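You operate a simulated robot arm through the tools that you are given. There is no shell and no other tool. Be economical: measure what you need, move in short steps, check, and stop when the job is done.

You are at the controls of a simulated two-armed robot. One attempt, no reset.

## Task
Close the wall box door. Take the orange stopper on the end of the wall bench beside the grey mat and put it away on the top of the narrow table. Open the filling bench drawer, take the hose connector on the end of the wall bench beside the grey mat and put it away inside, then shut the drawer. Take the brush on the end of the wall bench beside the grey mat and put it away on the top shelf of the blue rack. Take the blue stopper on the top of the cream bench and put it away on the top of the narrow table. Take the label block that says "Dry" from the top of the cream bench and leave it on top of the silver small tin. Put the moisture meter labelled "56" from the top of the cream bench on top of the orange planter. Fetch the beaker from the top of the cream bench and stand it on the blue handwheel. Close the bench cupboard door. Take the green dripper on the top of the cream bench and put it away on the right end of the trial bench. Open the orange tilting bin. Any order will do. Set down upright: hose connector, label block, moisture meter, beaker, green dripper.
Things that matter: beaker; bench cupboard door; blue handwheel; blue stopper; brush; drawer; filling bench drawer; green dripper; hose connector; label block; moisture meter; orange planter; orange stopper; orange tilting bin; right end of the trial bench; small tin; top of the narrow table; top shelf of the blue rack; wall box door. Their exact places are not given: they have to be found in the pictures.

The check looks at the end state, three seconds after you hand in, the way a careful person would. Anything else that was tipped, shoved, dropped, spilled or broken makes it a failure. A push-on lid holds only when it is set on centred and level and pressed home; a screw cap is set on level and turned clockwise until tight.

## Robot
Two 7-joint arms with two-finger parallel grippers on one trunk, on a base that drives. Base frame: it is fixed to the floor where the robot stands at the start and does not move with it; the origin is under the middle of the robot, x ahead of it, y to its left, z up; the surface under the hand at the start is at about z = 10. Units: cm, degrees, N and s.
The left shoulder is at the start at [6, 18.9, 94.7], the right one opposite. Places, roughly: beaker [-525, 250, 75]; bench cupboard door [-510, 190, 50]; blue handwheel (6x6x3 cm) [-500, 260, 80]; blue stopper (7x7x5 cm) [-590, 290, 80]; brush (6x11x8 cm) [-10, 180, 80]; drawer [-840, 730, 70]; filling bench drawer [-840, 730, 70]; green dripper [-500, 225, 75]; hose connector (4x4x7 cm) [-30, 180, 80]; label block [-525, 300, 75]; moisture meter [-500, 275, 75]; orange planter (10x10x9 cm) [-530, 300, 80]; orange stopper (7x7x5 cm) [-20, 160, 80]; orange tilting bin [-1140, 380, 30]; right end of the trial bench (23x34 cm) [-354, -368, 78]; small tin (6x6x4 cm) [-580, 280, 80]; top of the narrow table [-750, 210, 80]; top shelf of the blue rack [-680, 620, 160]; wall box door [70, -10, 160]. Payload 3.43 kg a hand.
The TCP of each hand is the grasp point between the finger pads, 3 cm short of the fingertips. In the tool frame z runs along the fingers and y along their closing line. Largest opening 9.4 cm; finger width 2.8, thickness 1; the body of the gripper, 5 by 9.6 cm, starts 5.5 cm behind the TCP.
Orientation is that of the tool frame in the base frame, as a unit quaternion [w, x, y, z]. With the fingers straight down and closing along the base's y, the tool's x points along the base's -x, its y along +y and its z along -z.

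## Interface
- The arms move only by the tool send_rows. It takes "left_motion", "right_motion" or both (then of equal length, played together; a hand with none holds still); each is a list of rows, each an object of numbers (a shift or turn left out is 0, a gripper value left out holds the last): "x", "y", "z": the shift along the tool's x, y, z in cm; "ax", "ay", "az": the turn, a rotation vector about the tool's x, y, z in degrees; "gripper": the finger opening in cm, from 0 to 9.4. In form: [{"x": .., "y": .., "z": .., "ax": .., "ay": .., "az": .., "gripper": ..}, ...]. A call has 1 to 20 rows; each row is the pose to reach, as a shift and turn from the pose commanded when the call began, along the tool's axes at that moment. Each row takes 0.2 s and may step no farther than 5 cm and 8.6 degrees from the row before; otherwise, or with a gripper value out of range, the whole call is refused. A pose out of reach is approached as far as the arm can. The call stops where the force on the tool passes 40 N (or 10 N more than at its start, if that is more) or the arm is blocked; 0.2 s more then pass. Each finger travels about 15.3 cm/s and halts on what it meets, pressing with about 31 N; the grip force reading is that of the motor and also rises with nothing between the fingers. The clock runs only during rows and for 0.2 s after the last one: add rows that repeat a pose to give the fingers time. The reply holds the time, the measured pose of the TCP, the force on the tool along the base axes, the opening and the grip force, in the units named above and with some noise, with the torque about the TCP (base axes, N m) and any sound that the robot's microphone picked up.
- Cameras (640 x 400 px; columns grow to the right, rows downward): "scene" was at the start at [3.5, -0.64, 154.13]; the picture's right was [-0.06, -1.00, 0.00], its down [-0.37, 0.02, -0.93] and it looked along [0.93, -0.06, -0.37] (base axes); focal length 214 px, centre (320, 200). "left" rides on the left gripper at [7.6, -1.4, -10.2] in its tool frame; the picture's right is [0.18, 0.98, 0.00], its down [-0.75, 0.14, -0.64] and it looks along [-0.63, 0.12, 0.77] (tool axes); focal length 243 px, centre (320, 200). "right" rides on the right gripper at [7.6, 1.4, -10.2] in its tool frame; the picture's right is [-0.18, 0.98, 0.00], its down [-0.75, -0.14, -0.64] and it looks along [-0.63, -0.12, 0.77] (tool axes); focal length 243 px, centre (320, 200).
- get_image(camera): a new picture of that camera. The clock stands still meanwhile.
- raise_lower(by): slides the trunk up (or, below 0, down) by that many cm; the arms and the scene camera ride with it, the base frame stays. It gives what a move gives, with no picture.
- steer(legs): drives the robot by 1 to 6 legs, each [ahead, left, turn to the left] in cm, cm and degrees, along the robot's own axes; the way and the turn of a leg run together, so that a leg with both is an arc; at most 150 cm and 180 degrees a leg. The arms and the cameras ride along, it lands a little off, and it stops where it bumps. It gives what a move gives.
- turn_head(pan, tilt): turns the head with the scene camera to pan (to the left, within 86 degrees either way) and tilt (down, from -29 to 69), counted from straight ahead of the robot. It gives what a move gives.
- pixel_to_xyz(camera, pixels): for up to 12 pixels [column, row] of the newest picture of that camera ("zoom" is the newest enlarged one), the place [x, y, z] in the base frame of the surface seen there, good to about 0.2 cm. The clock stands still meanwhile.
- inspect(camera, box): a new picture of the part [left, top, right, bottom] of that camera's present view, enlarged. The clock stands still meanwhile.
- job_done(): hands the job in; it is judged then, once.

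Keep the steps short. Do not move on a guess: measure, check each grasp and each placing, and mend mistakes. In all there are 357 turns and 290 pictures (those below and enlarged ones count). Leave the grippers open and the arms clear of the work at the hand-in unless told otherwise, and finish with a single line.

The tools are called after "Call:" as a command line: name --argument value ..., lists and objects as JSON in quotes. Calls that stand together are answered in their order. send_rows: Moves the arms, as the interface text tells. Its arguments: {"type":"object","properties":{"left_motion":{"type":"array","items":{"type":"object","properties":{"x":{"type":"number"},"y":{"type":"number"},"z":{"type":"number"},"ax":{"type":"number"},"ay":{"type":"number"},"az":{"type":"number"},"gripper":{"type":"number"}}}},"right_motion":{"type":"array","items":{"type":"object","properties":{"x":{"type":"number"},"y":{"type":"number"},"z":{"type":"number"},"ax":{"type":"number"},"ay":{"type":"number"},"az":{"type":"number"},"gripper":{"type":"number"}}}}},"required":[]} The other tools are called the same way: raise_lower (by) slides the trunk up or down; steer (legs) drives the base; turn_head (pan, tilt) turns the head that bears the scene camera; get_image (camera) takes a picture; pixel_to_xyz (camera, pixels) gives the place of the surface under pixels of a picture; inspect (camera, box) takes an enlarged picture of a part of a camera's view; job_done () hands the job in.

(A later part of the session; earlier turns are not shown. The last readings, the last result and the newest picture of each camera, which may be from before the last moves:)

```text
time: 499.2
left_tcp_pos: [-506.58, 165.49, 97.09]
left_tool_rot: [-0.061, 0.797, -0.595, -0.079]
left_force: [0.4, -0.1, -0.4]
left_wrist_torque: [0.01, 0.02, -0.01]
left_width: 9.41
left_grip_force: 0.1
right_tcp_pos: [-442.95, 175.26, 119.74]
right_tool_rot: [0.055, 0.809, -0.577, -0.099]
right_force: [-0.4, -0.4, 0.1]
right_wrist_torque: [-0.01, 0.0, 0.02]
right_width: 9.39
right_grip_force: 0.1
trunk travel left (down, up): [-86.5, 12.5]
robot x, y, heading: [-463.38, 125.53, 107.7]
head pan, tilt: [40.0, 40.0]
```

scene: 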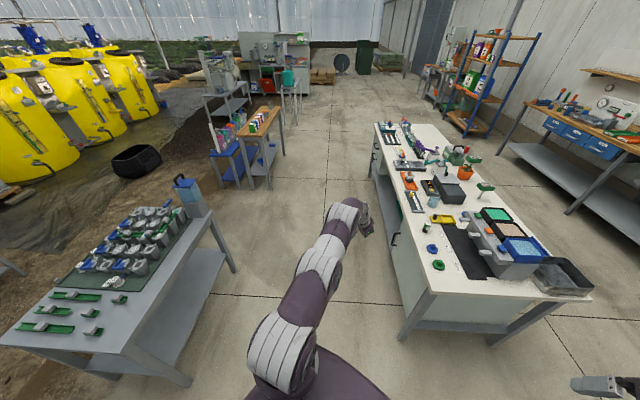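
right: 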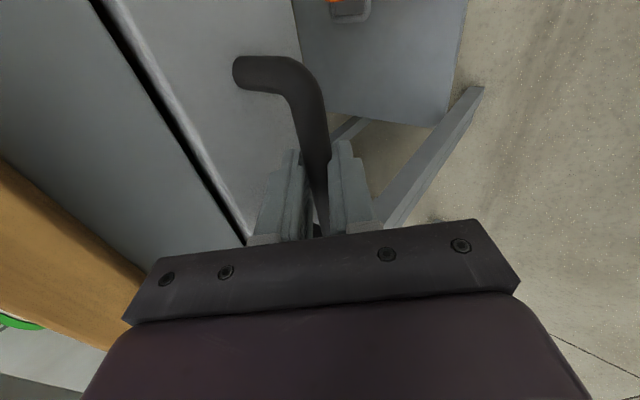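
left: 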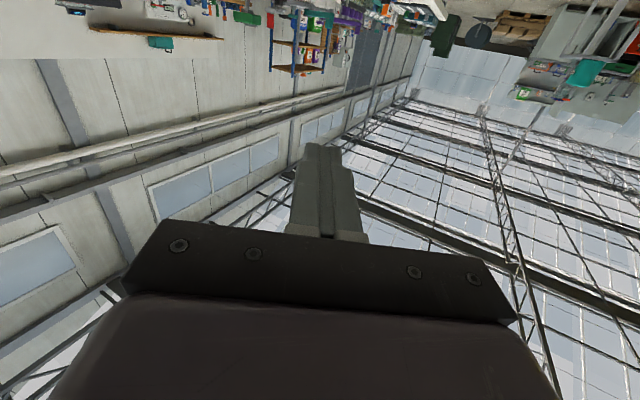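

The left arm is free again. Now I turn to face the bench from the far side and strafe to the dripper and beaker.

Call:
send_rows --left_motion '[{"ay": 6}, {"ay": 11.4}]'

Call:
steer --legs '[[-4, 0, 0], [0, 0, -53], [0, 112, 0]]'

Call:
turn_head --pan 0 --tilt 50

Call:
get_image --camera "scene"

```text
time: 499.8
left_tcp_pos: [-506.67, 165.51, 97.19]
left_tool_rot: [-0.061, 0.797, -0.595, -0.078]
left_force: [0.3, 0.4, 0.0]
left_wrist_torque: [0.01, -0.01, 0.01]
left_width: 9.42
left_grip_force: 0.0
left hand out of reach, approached as far as the arm can: row 1, 2
right_tcp_pos: [-442.89, 175.25, 119.79]
right_tool_rot: [0.055, 0.808, -0.578, -0.098]
right_force: [0.5, 0.1, -0.4]
right_wrist_torque: [-0.01, -0.01, 0.01]
right_width: 9.38
right_grip_force: 0.1
trunk travel left (down, up): [-86.5, 12.5]
robot x, y, heading: [-463.36, 125.74, 107.6]
head pan, tilt: [40.0, 40.0]
```

```text
time: 508.4
left_tcp_pos: [-546.59, 246.04, 97.18]
left_tool_rot: [0.089, -0.446, 0.89, 0.043]
left_force: [0.1, 0.4, -0.9]
left_wrist_torque: [0.02, -0.01, -0.01]
left_width: 9.39
left_grip_force: 0.1
right_tcp_pos: [-500.73, 200.75, 119.65]
right_tool_rot: [-0.005, -0.464, 0.879, 0.113]
right_force: [0.3, -0.4, 0.9]
right_wrist_torque: [0.01, -0.03, 0.02]
right_width: 9.41
right_grip_force: 0.0
trunk travel left (down, up): [-86.5, 12.5]
robot x, y, heading: [-552.33, 187.59, 54.4]
head pan, tilt: [40.0, 40.0]
```

```text
time: 509.5
left_tcp_pos: [-546.64, 245.99, 97.02]
left_tool_rot: [0.089, -0.445, 0.89, 0.043]
left_force: [0.5, 0.1, -0.7]
left_wrist_torque: [0.0, 0.03, 0.01]
left_width: 9.41
left_grip_force: 0.0
right_tcp_pos: [-500.68, 200.77, 119.7]
right_tool_rot: [-0.005, -0.464, 0.879, 0.113]
right_force: [-0.1, 0.0, 0.6]
right_wrist_torque: [0.0, 0.02, -0.04]
right_width: 9.4
right_grip_force: 0.1
trunk travel left (down, up): [-86.5, 12.5]
robot x, y, heading: [-552.55, 187.92, 54.5]
head pan, tilt: [0.0, 50.0]
```

```text
125 pictures are left
```

scene: 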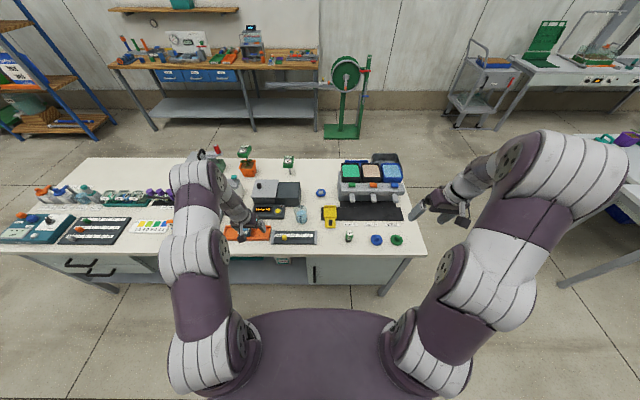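

The door is shut in the view. Dripper at (349,237), beaker (302,214), handwheel (320,193). Measure closely.

Call:
inspect --camera "scene" --box '[270, 175, 400, 260]'

Call:
pixel_to_xyz --camera "zoom" --pixels '[[393, 285], [393, 325], [160, 185], [150, 215], [170, 215], [160, 160], [245, 85], [245, 100], [155, 170], [225, 90], [265, 90]]'

```text
4.71 times, centred on (335, 218) of scene
```

zoom: 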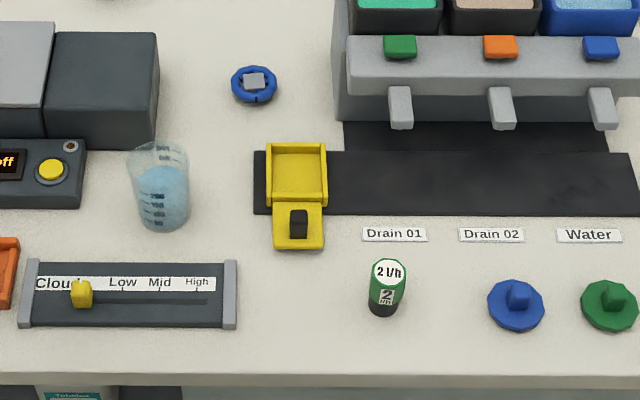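

```text
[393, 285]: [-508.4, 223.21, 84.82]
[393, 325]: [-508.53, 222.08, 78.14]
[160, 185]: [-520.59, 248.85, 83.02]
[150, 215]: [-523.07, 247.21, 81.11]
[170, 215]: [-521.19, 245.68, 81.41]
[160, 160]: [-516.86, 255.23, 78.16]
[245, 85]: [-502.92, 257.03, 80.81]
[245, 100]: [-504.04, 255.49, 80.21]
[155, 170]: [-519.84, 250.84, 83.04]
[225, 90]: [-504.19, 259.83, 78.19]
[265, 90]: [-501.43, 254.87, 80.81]
```

The beaker holds liquid, so I want the shortest carry: pick and place from this side with a 60° pitched left hand. First reposition the base (right 14, ahead 9) and pitch the hand.

Call:
send_rows --left_motion '[{"ay": -8, "z": -1}, {"ay": -16, "z": -2}, {"ay": -24, "z": -2}, {"ay": -32, "z": -2}, {"ay": -40, "z": -2}, {"ay": -48, "z": -2}]'

Call:
steer --legs '[[0, -14, 0], [9, 0, 0]]'

Call:
get_image --camera "left"

Call:
get_image --camera "scene"

```text
time: 510.9
left_tcp_pos: [-546.83, 245.61, 99.14]
left_tool_rot: [0.445, -0.389, 0.776, 0.222]
left_force: [0.3, 0.4, 0.8]
left_wrist_torque: [-0.01, 0.04, 0.02]
left_width: 9.42
left_grip_force: 0.2
left hand out of reach, approached as far as the arm can: row 1, 2, 4
right_tcp_pos: [-500.86, 200.75, 119.6]
right_tool_rot: [-0.004, -0.464, 0.879, 0.112]
right_force: [0.4, -0.5, 0.8]
right_wrist_torque: [0.02, 0.01, -0.04]
right_width: 9.39
right_grip_force: 0.2
trunk travel left (down, up): [-86.5, 12.5]
robot x, y, heading: [-552.65, 187.48, 54.4]
head pan, tilt: [0.0, 50.0]
```

```text
time: 512.9
left_tcp_pos: [-529.35, 244.76, 99.21]
left_tool_rot: [0.445, -0.387, 0.777, 0.22]
left_force: [-0.3, -0.4, 0.2]
left_wrist_torque: [-0.01, -0.03, 0.0]
left_width: 9.38
left_grip_force: 0.0
right_tcp_pos: [-483.53, 199.79, 119.67]
right_tool_rot: [-0.005, -0.462, 0.879, 0.114]
right_force: [-1.5, 0.8, -0.5]
right_wrist_torque: [-0.02, 0.0, -0.04]
right_width: 9.4
right_grip_force: 0.1
trunk travel left (down, up): [-86.5, 12.5]
robot x, y, heading: [-534.98, 186.49, 54.0]
head pan, tilt: [0.0, 50.0]
```

```text
123 pictures are left
```

left: 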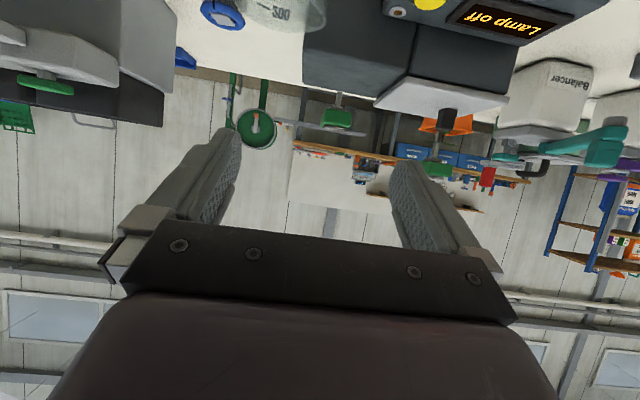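

```text
122 pictures are left
```

scene: 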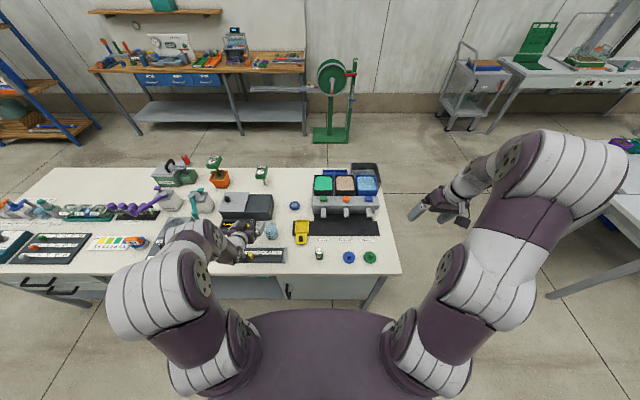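

I'll line up behind the beaker (5 back, 4.8 right), then lower the trunk so the hand is at its height, and look.

Call:
send_rows --left_motion '[{"z": -2.2, "x": 1.3, "y": -2.4}, {"z": -4.3, "x": 2.5, "y": -4.8}]'

Call:
raise_lower --by -13

Call:
get_image --camera "left"

Call:
inspect --camera "scene" --box '[200, 170, 330, 280]'

```text
time: 513.5
left_tcp_pos: [-528.43, 237.8, 98.98]
left_tool_rot: [0.444, -0.387, 0.778, 0.22]
left_force: [0.3, -0.6, 0.4]
left_wrist_torque: [0.02, -0.03, 0.03]
left_width: 9.4
left_grip_force: 0.2
right_tcp_pos: [-483.33, 199.86, 119.62]
right_tool_rot: [-0.005, -0.462, 0.88, 0.113]
right_force: [-0.6, 0.5, -0.4]
right_wrist_torque: [0.01, 0.0, 0.0]
right_width: 9.38
right_grip_force: 0.1
trunk travel left (down, up): [-86.5, 12.5]
robot x, y, heading: [-535.39, 186.84, 54.0]
head pan, tilt: [0.0, 50.0]
```

```text
time: 515.1
left_tcp_pos: [-528.4, 237.76, 85.94]
left_tool_rot: [0.445, -0.387, 0.777, 0.219]
left_force: [0.0, -0.2, 0.9]
left_wrist_torque: [0.02, -0.02, 0.02]
left_width: 9.4
left_grip_force: 0.0
right_tcp_pos: [-483.52, 199.86, 106.72]
right_tool_rot: [-0.004, -0.462, 0.88, 0.112]
right_force: [-0.6, -0.9, 0.3]
right_wrist_torque: [0.0, 0.01, 0.02]
right_width: 9.41
right_grip_force: 0.1
trunk travel left (down, up): [-73.5, 25.5]
robot x, y, heading: [-535.43, 186.6, 54.2]
head pan, tilt: [0.0, 50.0]
```

```text
121 pictures are left
```

left: 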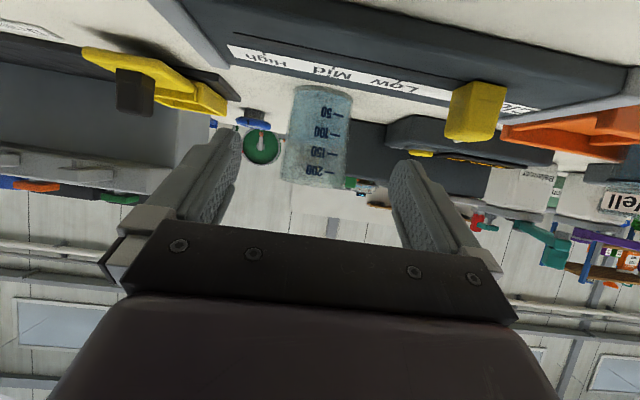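

```text
3.64 times, centred on (265, 225) of scene
```

zoom: 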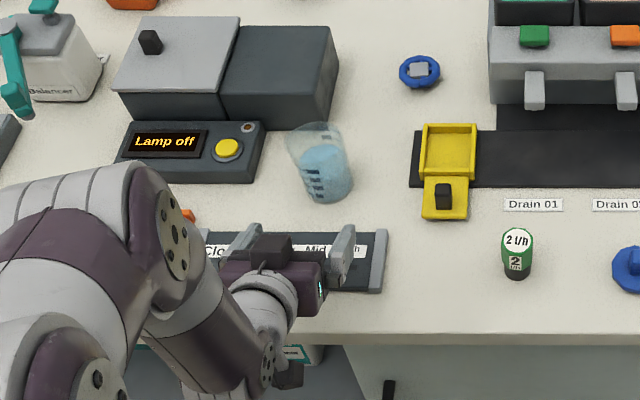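

Call:
pixel_to_xyz --camera "left" --pixels '[[318, 185], [318, 160], [318, 130], [318, 92], [290, 150], [347, 150], [475, 85]]'

```text
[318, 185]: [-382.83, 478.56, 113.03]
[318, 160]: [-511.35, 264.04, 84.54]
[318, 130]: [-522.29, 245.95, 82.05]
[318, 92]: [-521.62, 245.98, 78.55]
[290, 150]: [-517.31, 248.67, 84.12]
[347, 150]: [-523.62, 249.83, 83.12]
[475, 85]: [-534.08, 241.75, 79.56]
```

The beaker's centre is about (-520.3,248.7), 13.5 ahead and in line. Move forward so the pads flank it.

Call:
send_rows --left_motion '[{"z": 3, "x": -1.7}, {"z": 6, "x": -3.4}, {"z": 9, "x": -5}, {"z": 11.5, "x": -6.2}]'

Call:
get_image --camera "left"

Call:
inspect --camera "scene" --box '[200, 170, 330, 280]'

```text
time: 516.1
left_tcp_pos: [-520.61, 248.43, 85.33]
left_tool_rot: [0.445, -0.387, 0.778, 0.219]
left_force: [1.0, 0.1, 0.3]
left_wrist_torque: [-0.03, 0.01, 0.01]
left_width: 9.38
left_grip_force: 0.0
right_tcp_pos: [-483.31, 199.94, 106.61]
right_tool_rot: [-0.006, -0.461, 0.88, 0.113]
right_force: [1.3, 0.2, 0.1]
right_wrist_torque: [-0.03, -0.03, 0.01]
right_width: 9.41
right_grip_force: 0.1
trunk travel left (down, up): [-73.5, 25.5]
robot x, y, heading: [-535.21, 186.83, 54.0]
head pan, tilt: [0.0, 50.0]
```

```text
119 pictures are left
```

left: 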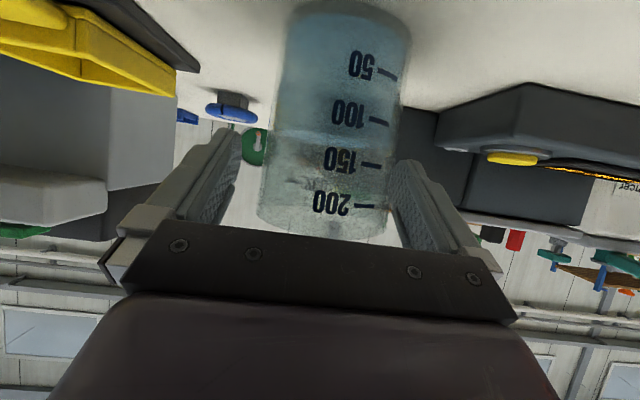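

```text
3.64 times, centred on (265, 225) of scene
```

zoom: 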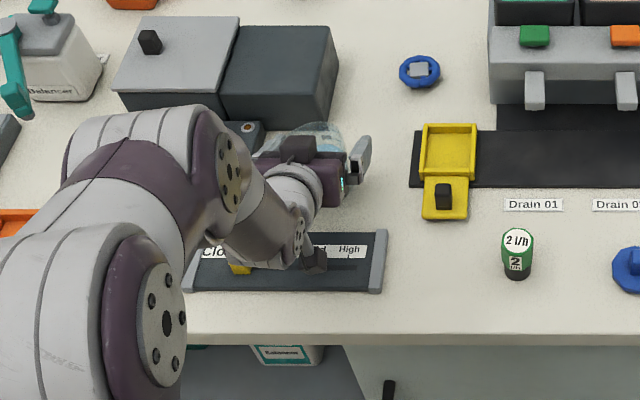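

Well framed. Close on it and lift a little.

Call:
send_rows --left_motion '[{"gripper": 0}, {}, {}, {}]'

Call:
send_rows --left_motion '[{"z": -0.5, "x": -0.85}, {"z": -1, "x": -1.7}, {"z": -1.6, "x": -2.6}, {"z": -2.1, "x": -3.5}, {"z": -2.6, "x": -4.3}]'

Call:
get_image --camera "left"

```text
time: 517.1
left_tcp_pos: [-520.58, 248.44, 85.46]
left_tool_rot: [0.444, -0.388, 0.777, 0.219]
left_force: [-1.6, 0.6, 1.1]
left_wrist_torque: [-0.01, 0.01, -0.04]
left_width: 7.02
left_grip_force: 30.8
right_tcp_pos: [-483.37, 199.87, 106.71]
right_tool_rot: [-0.005, -0.462, 0.88, 0.112]
right_force: [-0.4, -0.7, 0.3]
right_wrist_torque: [-0.01, 0.03, -0.01]
right_width: 9.39
right_grip_force: 0.1
trunk travel left (down, up): [-73.5, 25.5]
robot x, y, heading: [-535.33, 186.66, 54.1]
head pan, tilt: [0.0, 50.0]
```

```text
time: 518.3
left_tcp_pos: [-520.55, 248.21, 90.4]
left_tool_rot: [0.444, -0.388, 0.777, 0.219]
left_force: [0.1, 0.4, -1.0]
left_wrist_torque: [0.01, 0.01, -0.02]
left_width: 7.01
left_grip_force: 30.7
right_tcp_pos: [-483.43, 199.8, 106.7]
right_tool_rot: [-0.005, -0.462, 0.88, 0.112]
right_force: [-0.4, 0.4, -0.8]
right_wrist_torque: [0.01, 0.0, -0.01]
right_width: 9.4
right_grip_force: 0.0
trunk travel left (down, up): [-73.5, 25.5]
robot x, y, heading: [-535.36, 187.0, 54.3]
head pan, tilt: [0.0, 50.0]
```

```text
117 pictures are left
```

left: 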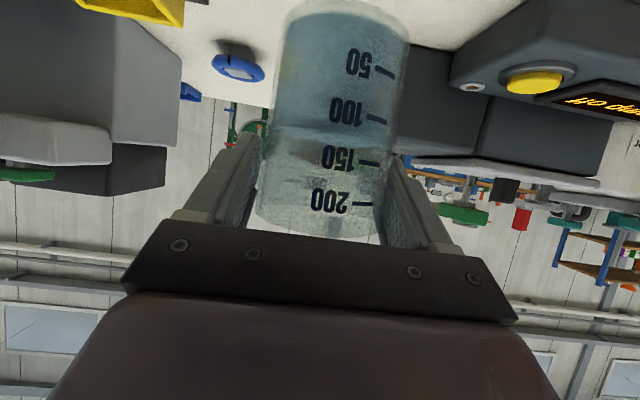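

Beaker held level (7.0 cm wide). Now measure the handwheel exactly.

Call:
inspect --camera "scene" --box '[275, 185, 315, 215]'

Call:
pixel_to_xyz --camera "zoom" --pixels '[[320, 180], [260, 180], [380, 180], [320, 130], [320, 230], [300, 230], [340, 150]]'

```text
13.33 times, centred on (295, 200) of scene
```

zoom: 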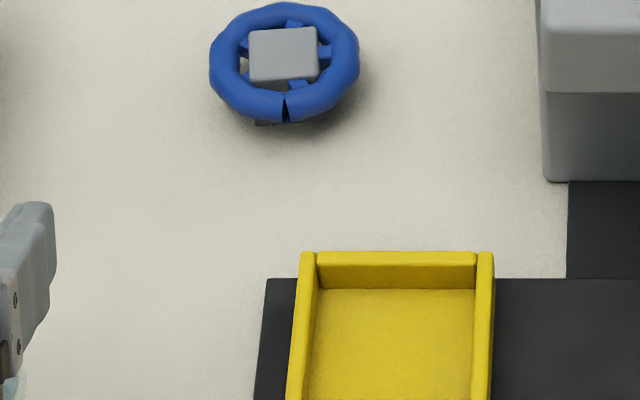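

```text
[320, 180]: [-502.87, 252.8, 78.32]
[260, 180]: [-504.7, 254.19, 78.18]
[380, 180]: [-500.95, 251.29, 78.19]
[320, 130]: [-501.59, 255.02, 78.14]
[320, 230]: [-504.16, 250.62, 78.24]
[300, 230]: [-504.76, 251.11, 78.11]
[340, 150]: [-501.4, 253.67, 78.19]
```

Call:
pixel_to_xyz --camera "zoom" --pixels '[[285, 55], [220, 65], [350, 60], [285, 108], [285, 12], [260, 40], [310, 70]]'

```text
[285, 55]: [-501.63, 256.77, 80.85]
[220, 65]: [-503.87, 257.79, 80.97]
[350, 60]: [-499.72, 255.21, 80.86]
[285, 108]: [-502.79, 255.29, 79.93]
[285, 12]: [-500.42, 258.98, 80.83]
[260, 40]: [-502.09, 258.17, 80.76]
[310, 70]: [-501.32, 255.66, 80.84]
```

Handwheel centre (-501.7,256.8), top 80.9. I'll raise 3 more, move right 10.3 over the low scoop, then base ahead 4.

Call:
send_rows --left_motion '[{"z": -0.8, "x": -1.3}, {"z": -1.55, "x": -2.6}, {"z": -1.55, "x": -2.6, "y": -2}, {"z": -1.55, "x": -2.6, "y": -4}, {"z": -1.55, "x": -2.6, "y": -6}, {"z": -1.55, "x": -2.6, "y": -8}, {"z": -1.55, "x": -2.6, "y": -10.3}]'

Call:
steer --legs '[[4, 0, 0]]'

Call:
get_image --camera "scene"

```text
time: 519.9
left_tcp_pos: [-512.32, 241.91, 93.44]
left_tool_rot: [0.445, -0.387, 0.777, 0.22]
left_force: [0.2, -0.4, -2.0]
left_wrist_torque: [-0.01, 0.01, 0.04]
left_width: 7.0
left_grip_force: 30.7
right_tcp_pos: [-483.4, 199.75, 106.73]
right_tool_rot: [-0.005, -0.462, 0.88, 0.113]
right_force: [0.3, -1.0, 0.0]
right_wrist_torque: [-0.01, -0.02, 0.0]
right_width: 9.37
right_grip_force: 0.1
trunk travel left (down, up): [-73.5, 25.5]
robot x, y, heading: [-535.91, 186.65, 53.9]
head pan, tilt: [0.0, 50.0]
```

```text
time: 520.8
left_tcp_pos: [-510.23, 245.1, 93.56]
left_tool_rot: [0.445, -0.388, 0.777, 0.22]
left_force: [0.1, 0.3, -1.5]
left_wrist_torque: [-0.02, 0.0, 0.02]
left_width: 7.0
left_grip_force: 31.4
right_tcp_pos: [-481.36, 202.93, 106.68]
right_tool_rot: [-0.004, -0.462, 0.88, 0.113]
right_force: [-0.5, 0.5, 0.2]
right_wrist_torque: [0.01, 0.04, 0.01]
right_width: 9.4
right_grip_force: 0.0
trunk travel left (down, up): [-73.5, 25.5]
robot x, y, heading: [-532.86, 189.76, 54.1]
head pan, tilt: [0.0, 50.0]
```

```text
115 pictures are left
```

scene: 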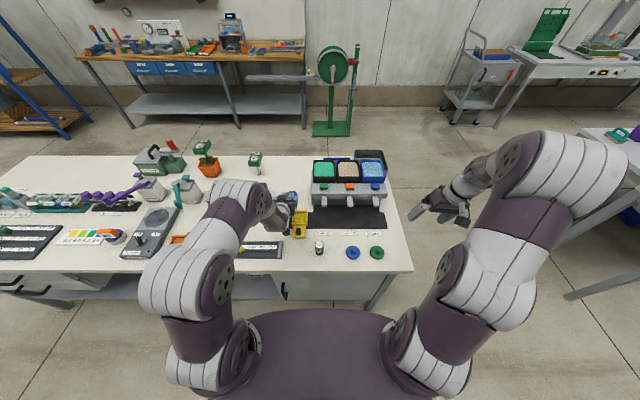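

Exactly in line: 14.1 cm straight ahead. Move forward, then part way down.

Call:
send_rows --left_motion '[{"z": 3, "x": -1.8}, {"z": 6, "x": -3.6}, {"z": 9, "x": -5.4}, {"z": 12.1, "x": -7.26}]'

Call:
get_image --camera "left"

Call:
inspect --camera "scene" --box '[250, 160, 340, 240]'

```text
time: 521.8
left_tcp_pos: [-501.65, 256.33, 93.4]
left_tool_rot: [0.443, -0.388, 0.778, 0.219]
left_force: [1.0, 0.2, -1.6]
left_wrist_torque: [-0.03, -0.03, 0.02]
left_width: 7.01
left_grip_force: 30.7
right_tcp_pos: [-481.05, 203.12, 106.53]
right_tool_rot: [-0.006, -0.462, 0.88, 0.112]
right_force: [0.1, -0.2, -1.0]
right_wrist_torque: [0.0, -0.01, 0.03]
right_width: 9.39
right_grip_force: 0.0
trunk travel left (down, up): [-73.5, 25.5]
robot x, y, heading: [-532.94, 189.61, 54.1]
head pan, tilt: [0.0, 50.0]
```

```text
114 pictures are left
```

left: 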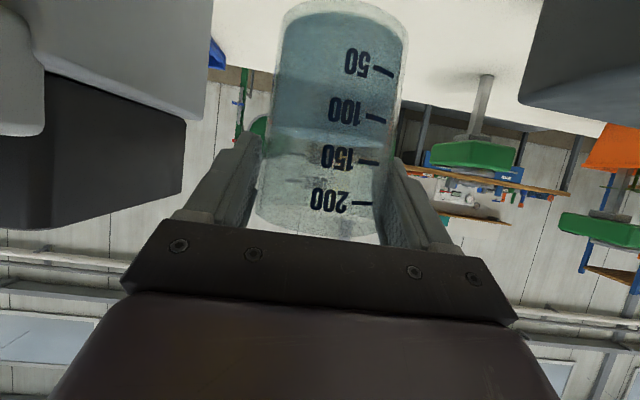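

```text
5.00 times, centred on (295, 200) of scene
```

zoom: 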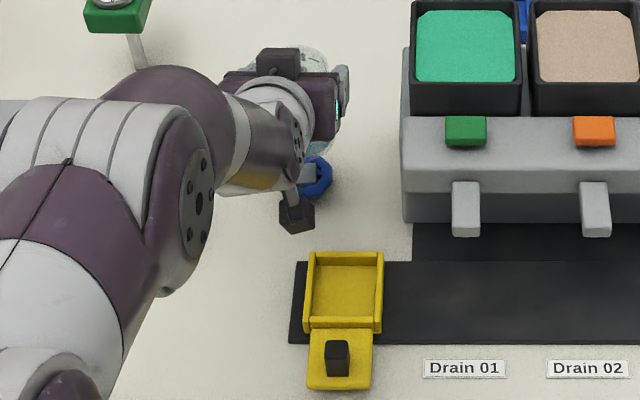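

Call:
pixel_to_xyz --camera "left" --pixels '[[340, 25], [300, 60], [390, 60], [345, 60], [280, 100], [385, 110], [335, 105]]'

```text
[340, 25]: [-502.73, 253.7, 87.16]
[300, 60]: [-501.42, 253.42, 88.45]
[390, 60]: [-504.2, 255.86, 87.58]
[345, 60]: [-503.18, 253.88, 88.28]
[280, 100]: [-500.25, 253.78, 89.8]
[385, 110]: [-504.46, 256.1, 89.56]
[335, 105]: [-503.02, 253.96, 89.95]
```

Centre agrees ahead; shift 0.4 left, then lower.

Call:
send_rows --left_motion '[{"y": 0.4}, {"y": 0.4, "z": 0.9, "x": 1.5}, {"y": 0.4, "z": 1.8, "x": 3}, {"y": 0.4, "z": 2.3, "x": 3.86}]'

Call:
send_rows --left_motion '[{"z": 0.1, "x": 0.17}, {"z": 0.2, "x": 0.34}, {"z": 0.3, "x": 0.5}]'

Call:
inspect --camera "scene" --box '[250, 160, 340, 240]'

```text
time: 522.8
left_tcp_pos: [-501.89, 256.61, 89.0]
left_tool_rot: [0.444, -0.387, 0.778, 0.219]
left_force: [-0.8, 0.0, -1.0]
left_wrist_torque: [-0.02, -0.01, 0.01]
left_width: 7.0
left_grip_force: 30.5
right_tcp_pos: [-481.24, 203.05, 106.79]
right_tool_rot: [-0.005, -0.462, 0.88, 0.112]
right_force: [-0.5, -0.2, 0.1]
right_wrist_torque: [-0.03, 0.02, -0.01]
right_width: 9.38
right_grip_force: 0.1
trunk travel left (down, up): [-73.5, 25.5]
robot x, y, heading: [-533.01, 189.84, 54.4]
head pan, tilt: [0.0, 50.0]
```

```text
time: 523.6
left_tcp_pos: [-501.99, 256.65, 88.4]
left_tool_rot: [0.445, -0.387, 0.777, 0.219]
left_force: [-0.2, -0.2, -1.6]
left_wrist_torque: [-0.01, 0.02, -0.01]
left_width: 7.0
left_grip_force: 31.0
right_tcp_pos: [-481.17, 203.0, 106.73]
right_tool_rot: [-0.005, -0.462, 0.88, 0.113]
right_force: [0.5, 0.0, -0.3]
right_wrist_torque: [0.03, 0.0, 0.0]
right_width: 9.41
right_grip_force: 0.1
trunk travel left (down, up): [-73.5, 25.5]
robot x, y, heading: [-533.07, 189.89, 54.0]
head pan, tilt: [0.0, 50.0]
```

```text
5.00 times, centred on (295, 200) of scene
```

zoom: 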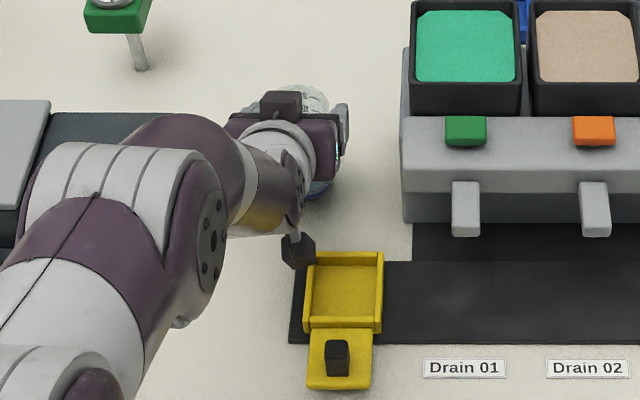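

Call:
send_rows --left_motion '[{"z": 0.1, "x": 0.17}, {"z": 0.2, "x": 0.34}, {"z": 0.25, "x": 0.42}]'

```text
time: 524.4
left_tcp_pos: [-501.94, 256.7, 88.04]
left_tool_rot: [0.445, -0.387, 0.777, 0.219]
left_force: [-0.3, 0.5, 4.0]
left_wrist_torque: [0.06, 0.13, 0.02]
left_width: 6.95
left_grip_force: 31.2
right_tcp_pos: [-481.22, 202.96, 106.78]
right_tool_rot: [-0.004, -0.461, 0.88, 0.112]
right_force: [-0.2, -0.2, 0.3]
right_wrist_torque: [-0.01, 0.02, 0.0]
right_width: 9.4
right_grip_force: 0.0
trunk travel left (down, up): [-73.5, 25.5]
robot x, y, heading: [-532.86, 190.4, 54.0]
head pan, tilt: [0.0, 50.0]
```

Contact as predicted (88.04, 4 N). Open gradually and draw straight back.

Call:
send_rows --left_motion '[{"gripper": 7.4}, {"gripper": 8}, {"gripper": 8.8}, {"gripper": 9.4}, {}]'

Call:
get_image --camera "left"

```text
time: 525.6
left_tcp_pos: [-501.95, 256.62, 88.01]
left_tool_rot: [0.444, -0.388, 0.777, 0.219]
left_force: [-0.4, 0.7, 1.1]
left_wrist_torque: [0.0, 0.03, -0.04]
left_width: 9.4
left_grip_force: 0.0
right_tcp_pos: [-481.09, 203.04, 106.65]
right_tool_rot: [-0.005, -0.462, 0.88, 0.112]
right_force: [-0.1, 0.6, 0.1]
right_wrist_torque: [-0.05, -0.02, 0.01]
right_width: 9.38
right_grip_force: 0.0
trunk travel left (down, up): [-73.5, 25.5]
robot x, y, heading: [-532.91, 189.8, 54.0]
head pan, tilt: [0.0, 50.0]
```

```text
111 pictures are left
```

left: 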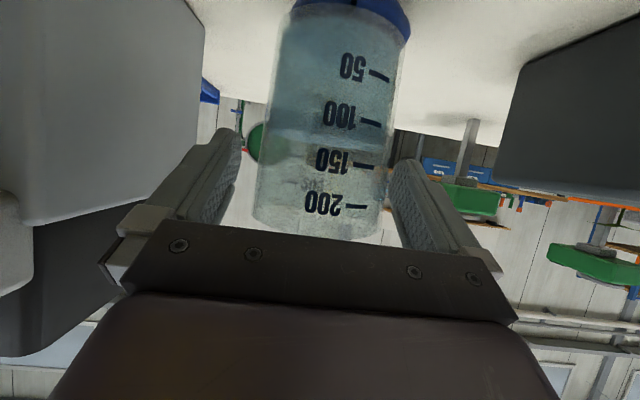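

It stands centred on the blue wheel. Withdraw along the fingers.

Call:
send_rows --left_motion '[{"z": -2}, {"z": -4}, {"z": -7}, {"z": -11}, {"z": -15}, {"z": -18}]'

Call:
get_image --camera "left"

Call:
inspect --camera "scene" --box '[260, 160, 350, 260]'

```text
time: 527.0
left_tcp_pos: [-511.7, 244.1, 97.12]
left_tool_rot: [0.445, -0.387, 0.777, 0.219]
left_force: [-0.2, -0.3, 0.4]
left_wrist_torque: [0.0, 0.01, 0.0]
left_width: 9.4
left_grip_force: 0.1
right_tcp_pos: [-481.19, 202.98, 106.59]
right_tool_rot: [-0.004, -0.462, 0.88, 0.113]
right_force: [-0.6, 0.1, -0.3]
right_wrist_torque: [0.0, -0.01, -0.01]
right_width: 9.4
right_grip_force: 0.0
trunk travel left (down, up): [-73.5, 25.5]
robot x, y, heading: [-533.23, 190.18, 54.2]
head pan, tilt: [0.0, 50.0]
```

```text
110 pictures are left
```

left: 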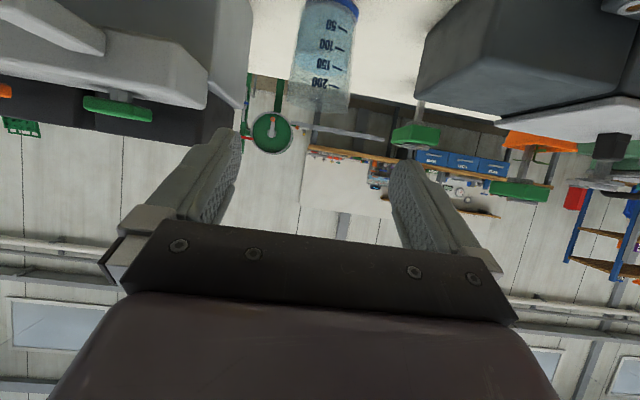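

```text
4.00 times, centred on (305, 210) of scene
```

zoom: 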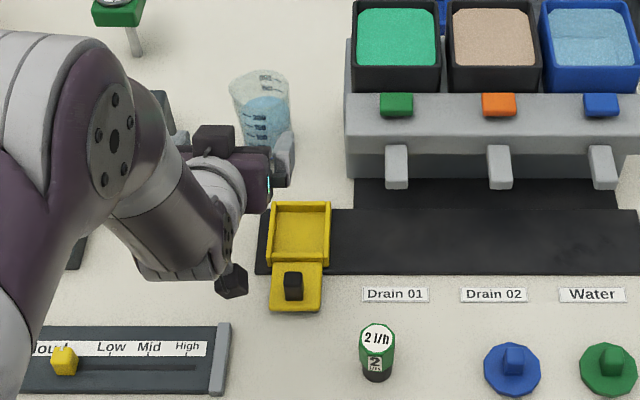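

Beaker is upright on the wheel. Now the green dripper with the right hand: raise 8, strafe left 17, and level the right hand.

Call:
raise_lower --by 8

Call:
send_rows --right_motion '[{"ax": 4, "ay": 1.7, "y": 3}, {"ax": 8, "ay": 3.4, "y": 6}, {"ax": 12, "ay": 5, "y": 9}]'

Call:
steer --legs '[[0, 17, 0]]'

Call:
get_image --camera "right"

Call:
get_image --camera "scene"

```text
time: 528.2
left_tcp_pos: [-511.64, 244.22, 105.21]
left_tool_rot: [0.444, -0.387, 0.778, 0.219]
left_force: [-0.5, 0.7, 0.0]
left_wrist_torque: [-0.02, 0.0, -0.03]
left_width: 9.39
left_grip_force: 0.1
right_tcp_pos: [-481.19, 203.14, 114.69]
right_tool_rot: [-0.004, -0.461, 0.88, 0.113]
right_force: [0.0, -0.9, -0.1]
right_wrist_torque: [0.03, 0.03, 0.02]
right_width: 9.4
right_grip_force: 0.0
trunk travel left (down, up): [-81.5, 17.5]
robot x, y, heading: [-533.15, 190.06, 53.7]
head pan, tilt: [0.0, 50.0]
```

```text
time: 529.0
left_tcp_pos: [-511.68, 244.21, 105.15]
left_tool_rot: [0.446, -0.387, 0.777, 0.219]
left_force: [0.4, 0.2, -0.5]
left_wrist_torque: [-0.02, 0.03, 0.0]
left_width: 9.4
left_grip_force: 0.1
right_tcp_pos: [-490.08, 205.91, 113.08]
right_tool_rot: [0.015, -0.447, 0.891, 0.079]
right_force: [0.2, -0.3, 0.0]
right_wrist_torque: [-0.02, -0.02, -0.06]
right_width: 9.41
right_grip_force: 0.0
right hand out of reach, approached as far as the arm can: row 1, 2, 3
trunk travel left (down, up): [-81.5, 17.5]
robot x, y, heading: [-532.98, 189.73, 54.3]
head pan, tilt: [0.0, 50.0]
```

```text
time: 530.5
left_tcp_pos: [-525.21, 254.15, 105.2]
left_tool_rot: [0.444, -0.385, 0.779, 0.218]
left_force: [0.6, 0.5, -0.4]
left_wrist_torque: [0.0, -0.02, -0.02]
left_width: 9.41
left_grip_force: 0.1
right_tcp_pos: [-503.87, 216.0, 113.01]
right_tool_rot: [0.015, -0.445, 0.892, 0.079]
right_force: [-0.1, 0.9, -0.9]
right_wrist_torque: [-0.01, 0.02, 0.04]
right_width: 9.42
right_grip_force: 0.1
trunk travel left (down, up): [-81.5, 17.5]
robot x, y, heading: [-547.01, 200.0, 53.8]
head pan, tilt: [0.0, 50.0]
```

```text
108 pictures are left
```

right: 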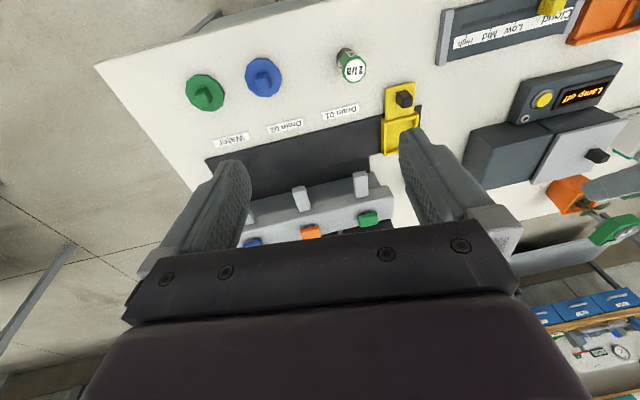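

```text
107 pictures are left
```

scene: 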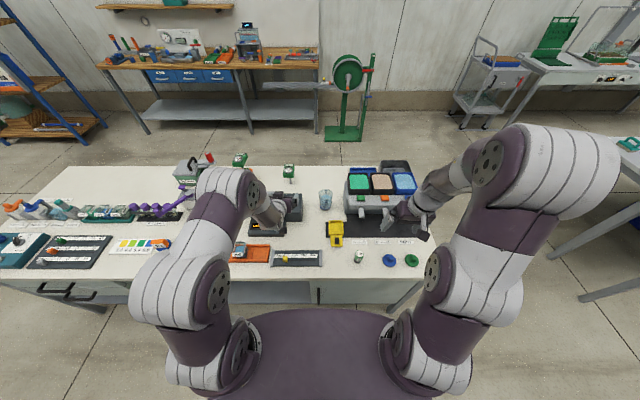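

Call:
raise_lower --by -10

Call:
send_rows --right_motion '[{"y": 2.2, "x": -1.2, "ax": 2, "ay": 1.5}, {"y": 4.3, "x": -2.4, "ax": 4, "ay": 3}, {"y": 6.4, "x": -3.6, "ax": 6, "ay": 4.5}, {"y": 8.5, "x": -4.8, "ax": 7.3, "ay": 5.6, "gripper": 7}]'

Call:
get_image --camera "right"

```text
time: 531.8
left_tcp_pos: [-525.28, 254.44, 95.25]
left_tool_rot: [0.445, -0.386, 0.778, 0.219]
left_force: [-0.4, -0.3, 0.1]
left_wrist_torque: [-0.01, -0.02, 0.02]
left_width: 9.4
left_grip_force: 0.0
right_tcp_pos: [-504.07, 215.98, 103.05]
right_tool_rot: [0.016, -0.446, 0.891, 0.078]
right_force: [-0.8, -0.5, 0.9]
right_wrist_torque: [0.0, -0.02, 0.02]
right_width: 9.4
right_grip_force: 0.1
trunk travel left (down, up): [-71.5, 27.5]
robot x, y, heading: [-547.36, 200.0, 53.8]
head pan, tilt: [0.0, 50.0]
```

```text
time: 532.8
left_tcp_pos: [-525.38, 254.37, 95.17]
left_tool_rot: [0.446, -0.386, 0.778, 0.218]
left_force: [-0.6, 0.6, 0.0]
left_wrist_torque: [0.0, -0.02, -0.04]
left_width: 9.39
left_grip_force: 0.1
right_tcp_pos: [-512.01, 223.05, 99.46]
right_tool_rot: [-0.007, -0.442, 0.895, 0.066]
right_force: [-1.5, -0.5, 1.0]
right_wrist_torque: [-0.03, 0.01, 0.01]
right_width: 7.02
right_grip_force: 0.0
right hand out of reach, approached as far as the arm can: row 1, 2, 3, 4
trunk travel left (down, up): [-71.5, 27.5]
robot x, y, heading: [-547.37, 200.32, 54.1]
head pan, tilt: [0.0, 50.0]
```

```text
106 pictures are left
```

right: 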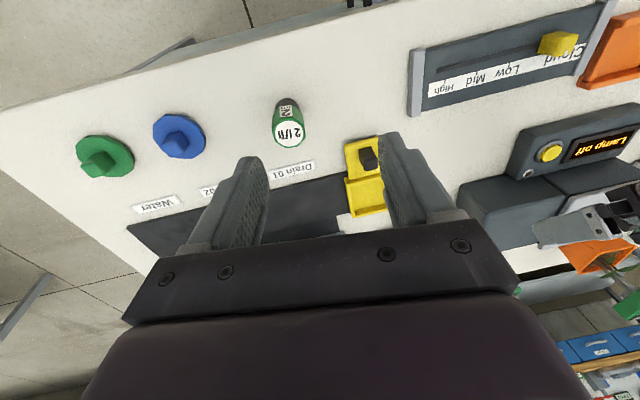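

The right hand is too near the body to level out. I'll back the base 10 so the arm can extend, and level it there.

Call:
steer --legs '[[-10, 0, 0]]'

Call:
send_rows --right_motion '[{"x": -3.5, "ax": 2, "ay": 0.8}, {"x": -7, "ax": 4, "ay": 1.6}, {"x": -10, "ax": 6, "ay": 2.4}, {"x": -13, "ax": 7, "ay": 3}]'

Call:
get_image --camera "right"

```text
time: 533.9
left_tcp_pos: [-531.01, 246.43, 95.25]
left_tool_rot: [0.445, -0.386, 0.778, 0.218]
left_force: [0.3, -0.3, 0.1]
left_wrist_torque: [0.0, 0.01, 0.05]
left_width: 9.4
left_grip_force: 0.1
right_tcp_pos: [-517.7, 215.1, 99.38]
right_tool_rot: [-0.007, -0.442, 0.894, 0.067]
right_force: [-0.3, 0.7, 0.1]
right_wrist_torque: [0.01, -0.02, -0.01]
right_width: 7.02
right_grip_force: 0.0
trunk travel left (down, up): [-71.5, 27.5]
robot x, y, heading: [-552.55, 191.93, 54.0]
head pan, tilt: [0.0, 50.0]
```

```text
time: 534.9
left_tcp_pos: [-531.13, 246.5, 95.12]
left_tool_rot: [0.445, -0.386, 0.778, 0.219]
left_force: [0.4, -1.3, -0.1]
left_wrist_torque: [-0.03, 0.0, 0.0]
left_width: 9.39
left_grip_force: 0.0
right_tcp_pos: [-513.81, 223.54, 95.97]
right_tool_rot: [-0.02, -0.435, 0.897, 0.078]
right_force: [-0.3, 0.2, 0.5]
right_wrist_torque: [0.0, 0.0, 0.0]
right_width: 7.01
right_grip_force: 0.0
right hand out of reach, approached as far as the arm can: row 1, 2, 3, 4
trunk travel left (down, up): [-71.5, 27.5]
robot x, y, heading: [-552.66, 192.43, 53.7]
head pan, tilt: [0.0, 50.0]
```

```text
105 pictures are left
```

right: 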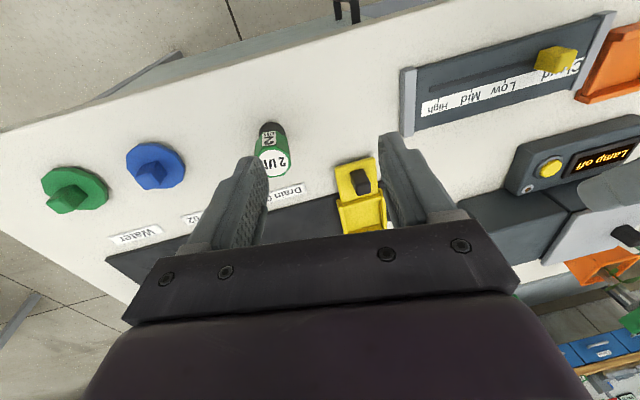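

Call:
send_rows --right_motion '[{"y": -3, "z": -3, "ax": 2}, {"y": -6, "z": -6, "ax": 4}, {"y": -9, "z": -9, "ax": 6}, {"y": -12, "z": -12, "ax": 8}]'

```text
time: 535.9
left_tcp_pos: [-530.83, 246.31, 95.35]
left_tool_rot: [0.444, -0.384, 0.779, 0.221]
left_force: [0.2, -0.2, -0.4]
left_wrist_torque: [-0.02, 0.03, 0.07]
left_width: 9.42
left_grip_force: 0.0
right_tcp_pos: [-504.6, 211.69, 101.46]
right_tool_rot: [0.018, -0.435, 0.896, 0.088]
right_force: [1.0, -0.6, 0.4]
right_wrist_torque: [0.07, 0.07, 0.01]
right_width: 7.02
right_grip_force: 0.0
right hand out of reach, approached as far as the arm can: row 1, 2, 3, 4
trunk travel left (down, up): [-71.5, 27.5]
robot x, y, heading: [-552.67, 192.67, 53.8]
head pan, tilt: [0.0, 50.0]
```

The right arm is stuck near a joint limit, so I'll use the left hand (pitched 60°) for the dripper: back 14, right 31, then lower.

Call:
steer --legs '[[-14, 0, 0.7], [0, -31, 0]]'

Call:
raise_lower --by -11

Call:
get_image --camera "left"

Call:
get_image --camera "scene"

```text
time: 538.9
left_tcp_pos: [-515.11, 217.78, 95.17]
left_tool_rot: [0.443, -0.392, 0.775, 0.221]
left_force: [-0.2, 0.1, -0.5]
left_wrist_torque: [-0.02, 0.0, -0.01]
left_width: 9.38
left_grip_force: 0.2
right_tcp_pos: [-488.45, 184.07, 101.49]
right_tool_rot: [0.019, -0.444, 0.892, 0.086]
right_force: [0.0, -0.1, -0.1]
right_wrist_torque: [0.0, -0.02, -0.01]
right_width: 7.02
right_grip_force: 0.1
trunk travel left (down, up): [-71.5, 27.5]
robot x, y, heading: [-535.41, 163.33, 55.0]
head pan, tilt: [0.0, 50.0]
```

```text
time: 540.3
left_tcp_pos: [-515.09, 217.86, 84.11]
left_tool_rot: [0.443, -0.394, 0.774, 0.223]
left_force: [-0.1, -0.1, -0.1]
left_wrist_torque: [-0.01, 0.01, -0.03]
left_width: 9.4
left_grip_force: 0.1
right_tcp_pos: [-488.46, 184.01, 90.45]
right_tool_rot: [0.019, -0.444, 0.892, 0.087]
right_force: [-0.1, -0.3, 0.2]
right_wrist_torque: [0.03, 0.01, -0.01]
right_width: 6.99
right_grip_force: 0.0
trunk travel left (down, up): [-60.5, 38.5]
robot x, y, heading: [-535.87, 163.31, 55.0]
head pan, tilt: [0.0, 50.0]
```

```text
104 pictures are left
```

left: 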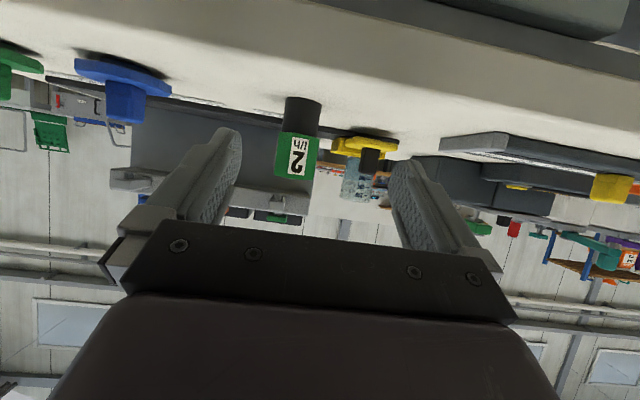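

```text
103 pictures are left
```

scene: 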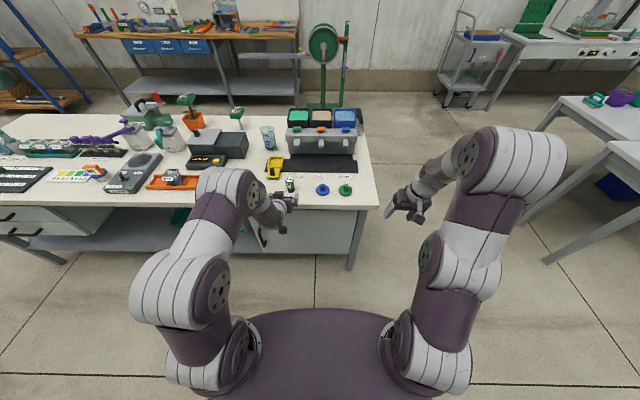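

Call:
pixel_to_xyz --camera "left" --pixels '[[298, 165], [302, 120], [297, 145], [280, 150], [315, 150], [125, 100]]'

```text
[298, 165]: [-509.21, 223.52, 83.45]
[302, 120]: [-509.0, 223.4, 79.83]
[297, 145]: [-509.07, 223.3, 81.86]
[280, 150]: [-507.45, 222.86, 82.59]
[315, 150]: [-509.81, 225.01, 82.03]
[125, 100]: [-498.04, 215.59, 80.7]
```

Dripper centre ≈(-508.1,224.7). Approach at opening 6.5: 1.8 right, 9.4 forward, 1.5 down.

Call:
send_rows --left_motion '[{"y": -1.8, "gripper": 6.5}, {"y": -1.8, "z": 3, "x": -1.2}, {"y": -1.8, "z": 6, "x": -2.4}, {"y": -1.8, "z": 8.8, "x": -3.5}]'

Call:
get_image --camera "left"

```text
time: 541.3
left_tcp_pos: [-507.87, 224.35, 82.73]
left_tool_rot: [0.442, -0.394, 0.774, 0.223]
left_force: [0.1, 0.3, 0.1]
left_wrist_torque: [-0.04, 0.02, 0.01]
left_width: 6.51
left_grip_force: 0.0
right_tcp_pos: [-488.35, 184.02, 90.45]
right_tool_rot: [0.018, -0.444, 0.892, 0.086]
right_force: [-0.2, 0.2, -0.9]
right_wrist_torque: [-0.01, 0.0, 0.02]
right_width: 7.02
right_grip_force: 0.1
trunk travel left (down, up): [-60.5, 38.5]
robot x, y, heading: [-535.69, 163.13, 54.8]
head pan, tilt: [0.0, 50.0]
```

```text
102 pictures are left
```

left: 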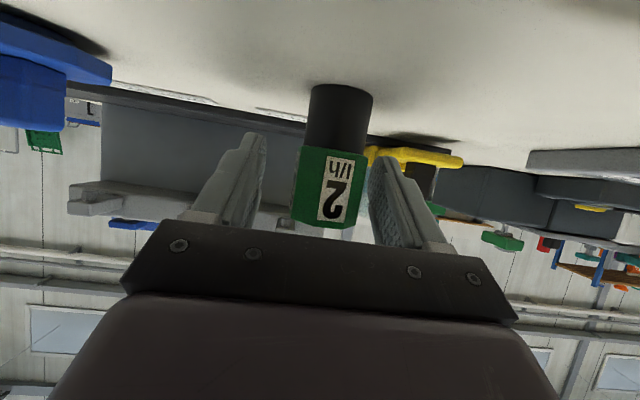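

Dripper between the pads. Close, lift.

Call:
send_rows --left_motion '[{"gripper": 0}, {}, {}, {}, {"z": -1, "x": -1.7}, {"z": -2, "x": -3.5}, {"z": -3.5, "x": -6}, {"z": -5, "x": -8.5}]'

Call:
get_image --camera "left"

```text
time: 543.1
left_tcp_pos: [-507.92, 224.14, 92.79]
left_tool_rot: [0.443, -0.393, 0.775, 0.222]
left_force: [0.2, -0.6, -0.5]
left_wrist_torque: [-0.02, 0.01, 0.03]
left_width: 3.85
left_grip_force: 31.0
right_tcp_pos: [-488.47, 184.02, 90.46]
right_tool_rot: [0.019, -0.444, 0.891, 0.087]
right_force: [-0.5, 0.5, -0.1]
right_wrist_torque: [0.02, 0.0, 0.03]
right_width: 7.01
right_grip_force: 0.0
trunk travel left (down, up): [-60.5, 38.5]
robot x, y, heading: [-535.83, 163.49, 55.3]
head pan, tilt: [0.0, 50.0]
```

```text
101 pictures are left
```

left: 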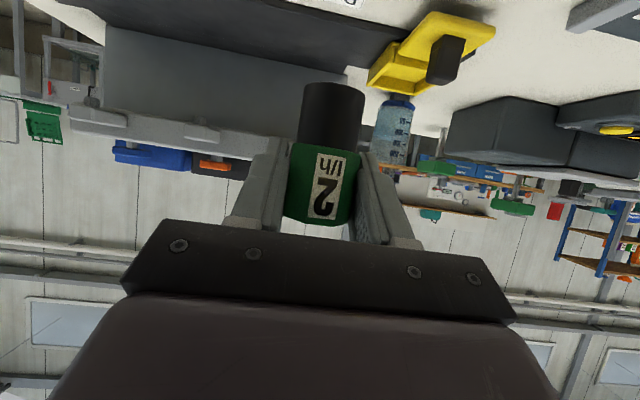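

The dripper is held. I'll raise, turn to face -s (heading -35°) and drive along the far corridor, then look for the trial bench.

Call:
raise_lower --by 18

Call:
steer --legs '[[-6, 0, 0], [0, 0, -90], [130, 0, 0]]'

Call:
turn_head --pan -45 --tilt 15

Call:
get_image --camera "scene"

Call:
turn_head --pan 10 --tilt 20

Call:
get_image --camera "scene"

```text
time: 545.1
left_tcp_pos: [-508.09, 224.22, 110.8]
left_tool_rot: [0.443, -0.393, 0.774, 0.223]
left_force: [0.8, -0.3, 0.5]
left_wrist_torque: [0.01, -0.01, 0.04]
left_width: 3.84
left_grip_force: 31.3
right_tcp_pos: [-488.31, 184.01, 108.44]
right_tool_rot: [0.018, -0.444, 0.892, 0.087]
right_force: [0.7, -0.4, -0.6]
right_wrist_torque: [-0.02, 0.01, -0.02]
right_width: 6.98
right_grip_force: 0.0
trunk travel left (down, up): [-78.5, 20.5]
robot x, y, heading: [-535.78, 162.86, 55.0]
head pan, tilt: [0.0, 50.0]
```

```text
time: 556.2
left_tcp_pos: [-379.06, 43.72, 110.8]
left_tool_rot: [0.463, 0.302, 0.815, -0.174]
left_force: [-0.3, -0.6, -0.2]
left_wrist_torque: [0.02, 0.01, 0.01]
left_width: 3.79
left_grip_force: 30.9
right_tcp_pos: [-420.74, 27.42, 108.4]
right_tool_rot: [0.076, 0.354, 0.931, 0.046]
right_force: [0.3, -0.2, -0.6]
right_wrist_torque: [0.01, -0.02, 0.03]
right_width: 7.0
right_grip_force: 0.0
trunk travel left (down, up): [-78.5, 20.5]
robot x, y, heading: [-437.71, 76.04, -39.7]
head pan, tilt: [0.0, 50.0]
```

```text
time: 557.3
left_tcp_pos: [-378.87, 43.74, 110.81]
left_tool_rot: [0.464, 0.302, 0.815, -0.173]
left_force: [-0.6, 0.6, -0.3]
left_wrist_torque: [-0.01, -0.02, -0.01]
left_width: 3.8
left_grip_force: 31.1
right_tcp_pos: [-420.8, 27.37, 108.39]
right_tool_rot: [0.076, 0.354, 0.931, 0.045]
right_force: [0.8, -0.9, 0.1]
right_wrist_torque: [0.0, -0.04, -0.02]
right_width: 7.0
right_grip_force: 0.1
trunk travel left (down, up): [-78.5, 20.5]
robot x, y, heading: [-437.69, 76.26, -39.5]
head pan, tilt: [-45.0, 15.0]
```

```text
100 pictures are left
```

scene: 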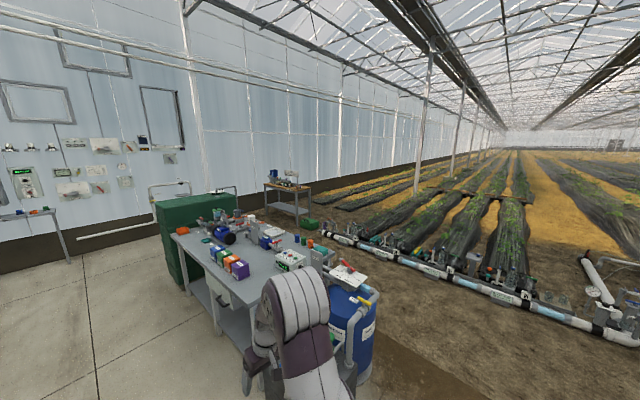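

```text
time: 558.6
left_tcp_pos: [-379.13, 43.79, 110.71]
left_tool_rot: [0.464, 0.302, 0.814, -0.174]
left_force: [-0.8, -0.4, -0.9]
left_wrist_torque: [0.02, -0.03, 0.0]
left_width: 3.81
left_grip_force: 30.7
right_tcp_pos: [-420.75, 27.48, 108.51]
right_tool_rot: [0.077, 0.354, 0.931, 0.046]
right_force: [0.3, -0.5, 1.3]
right_wrist_torque: [0.0, -0.01, 0.0]
right_width: 6.99
right_grip_force: 0.0
trunk travel left (down, up): [-78.5, 20.5]
robot x, y, heading: [-437.6, 76.11, -39.6]
head pan, tilt: [10.0, 20.0]
```

```text
99 pictures are left
```

scene: 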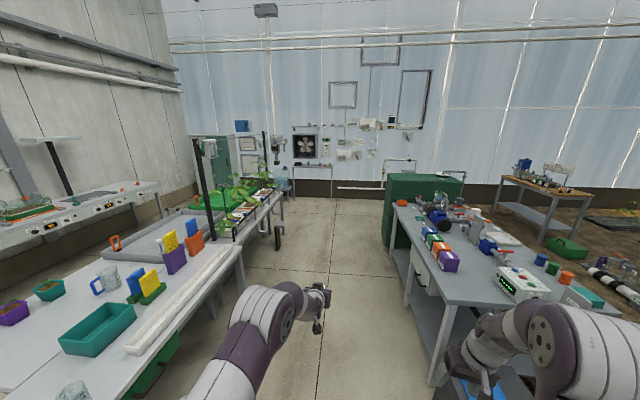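

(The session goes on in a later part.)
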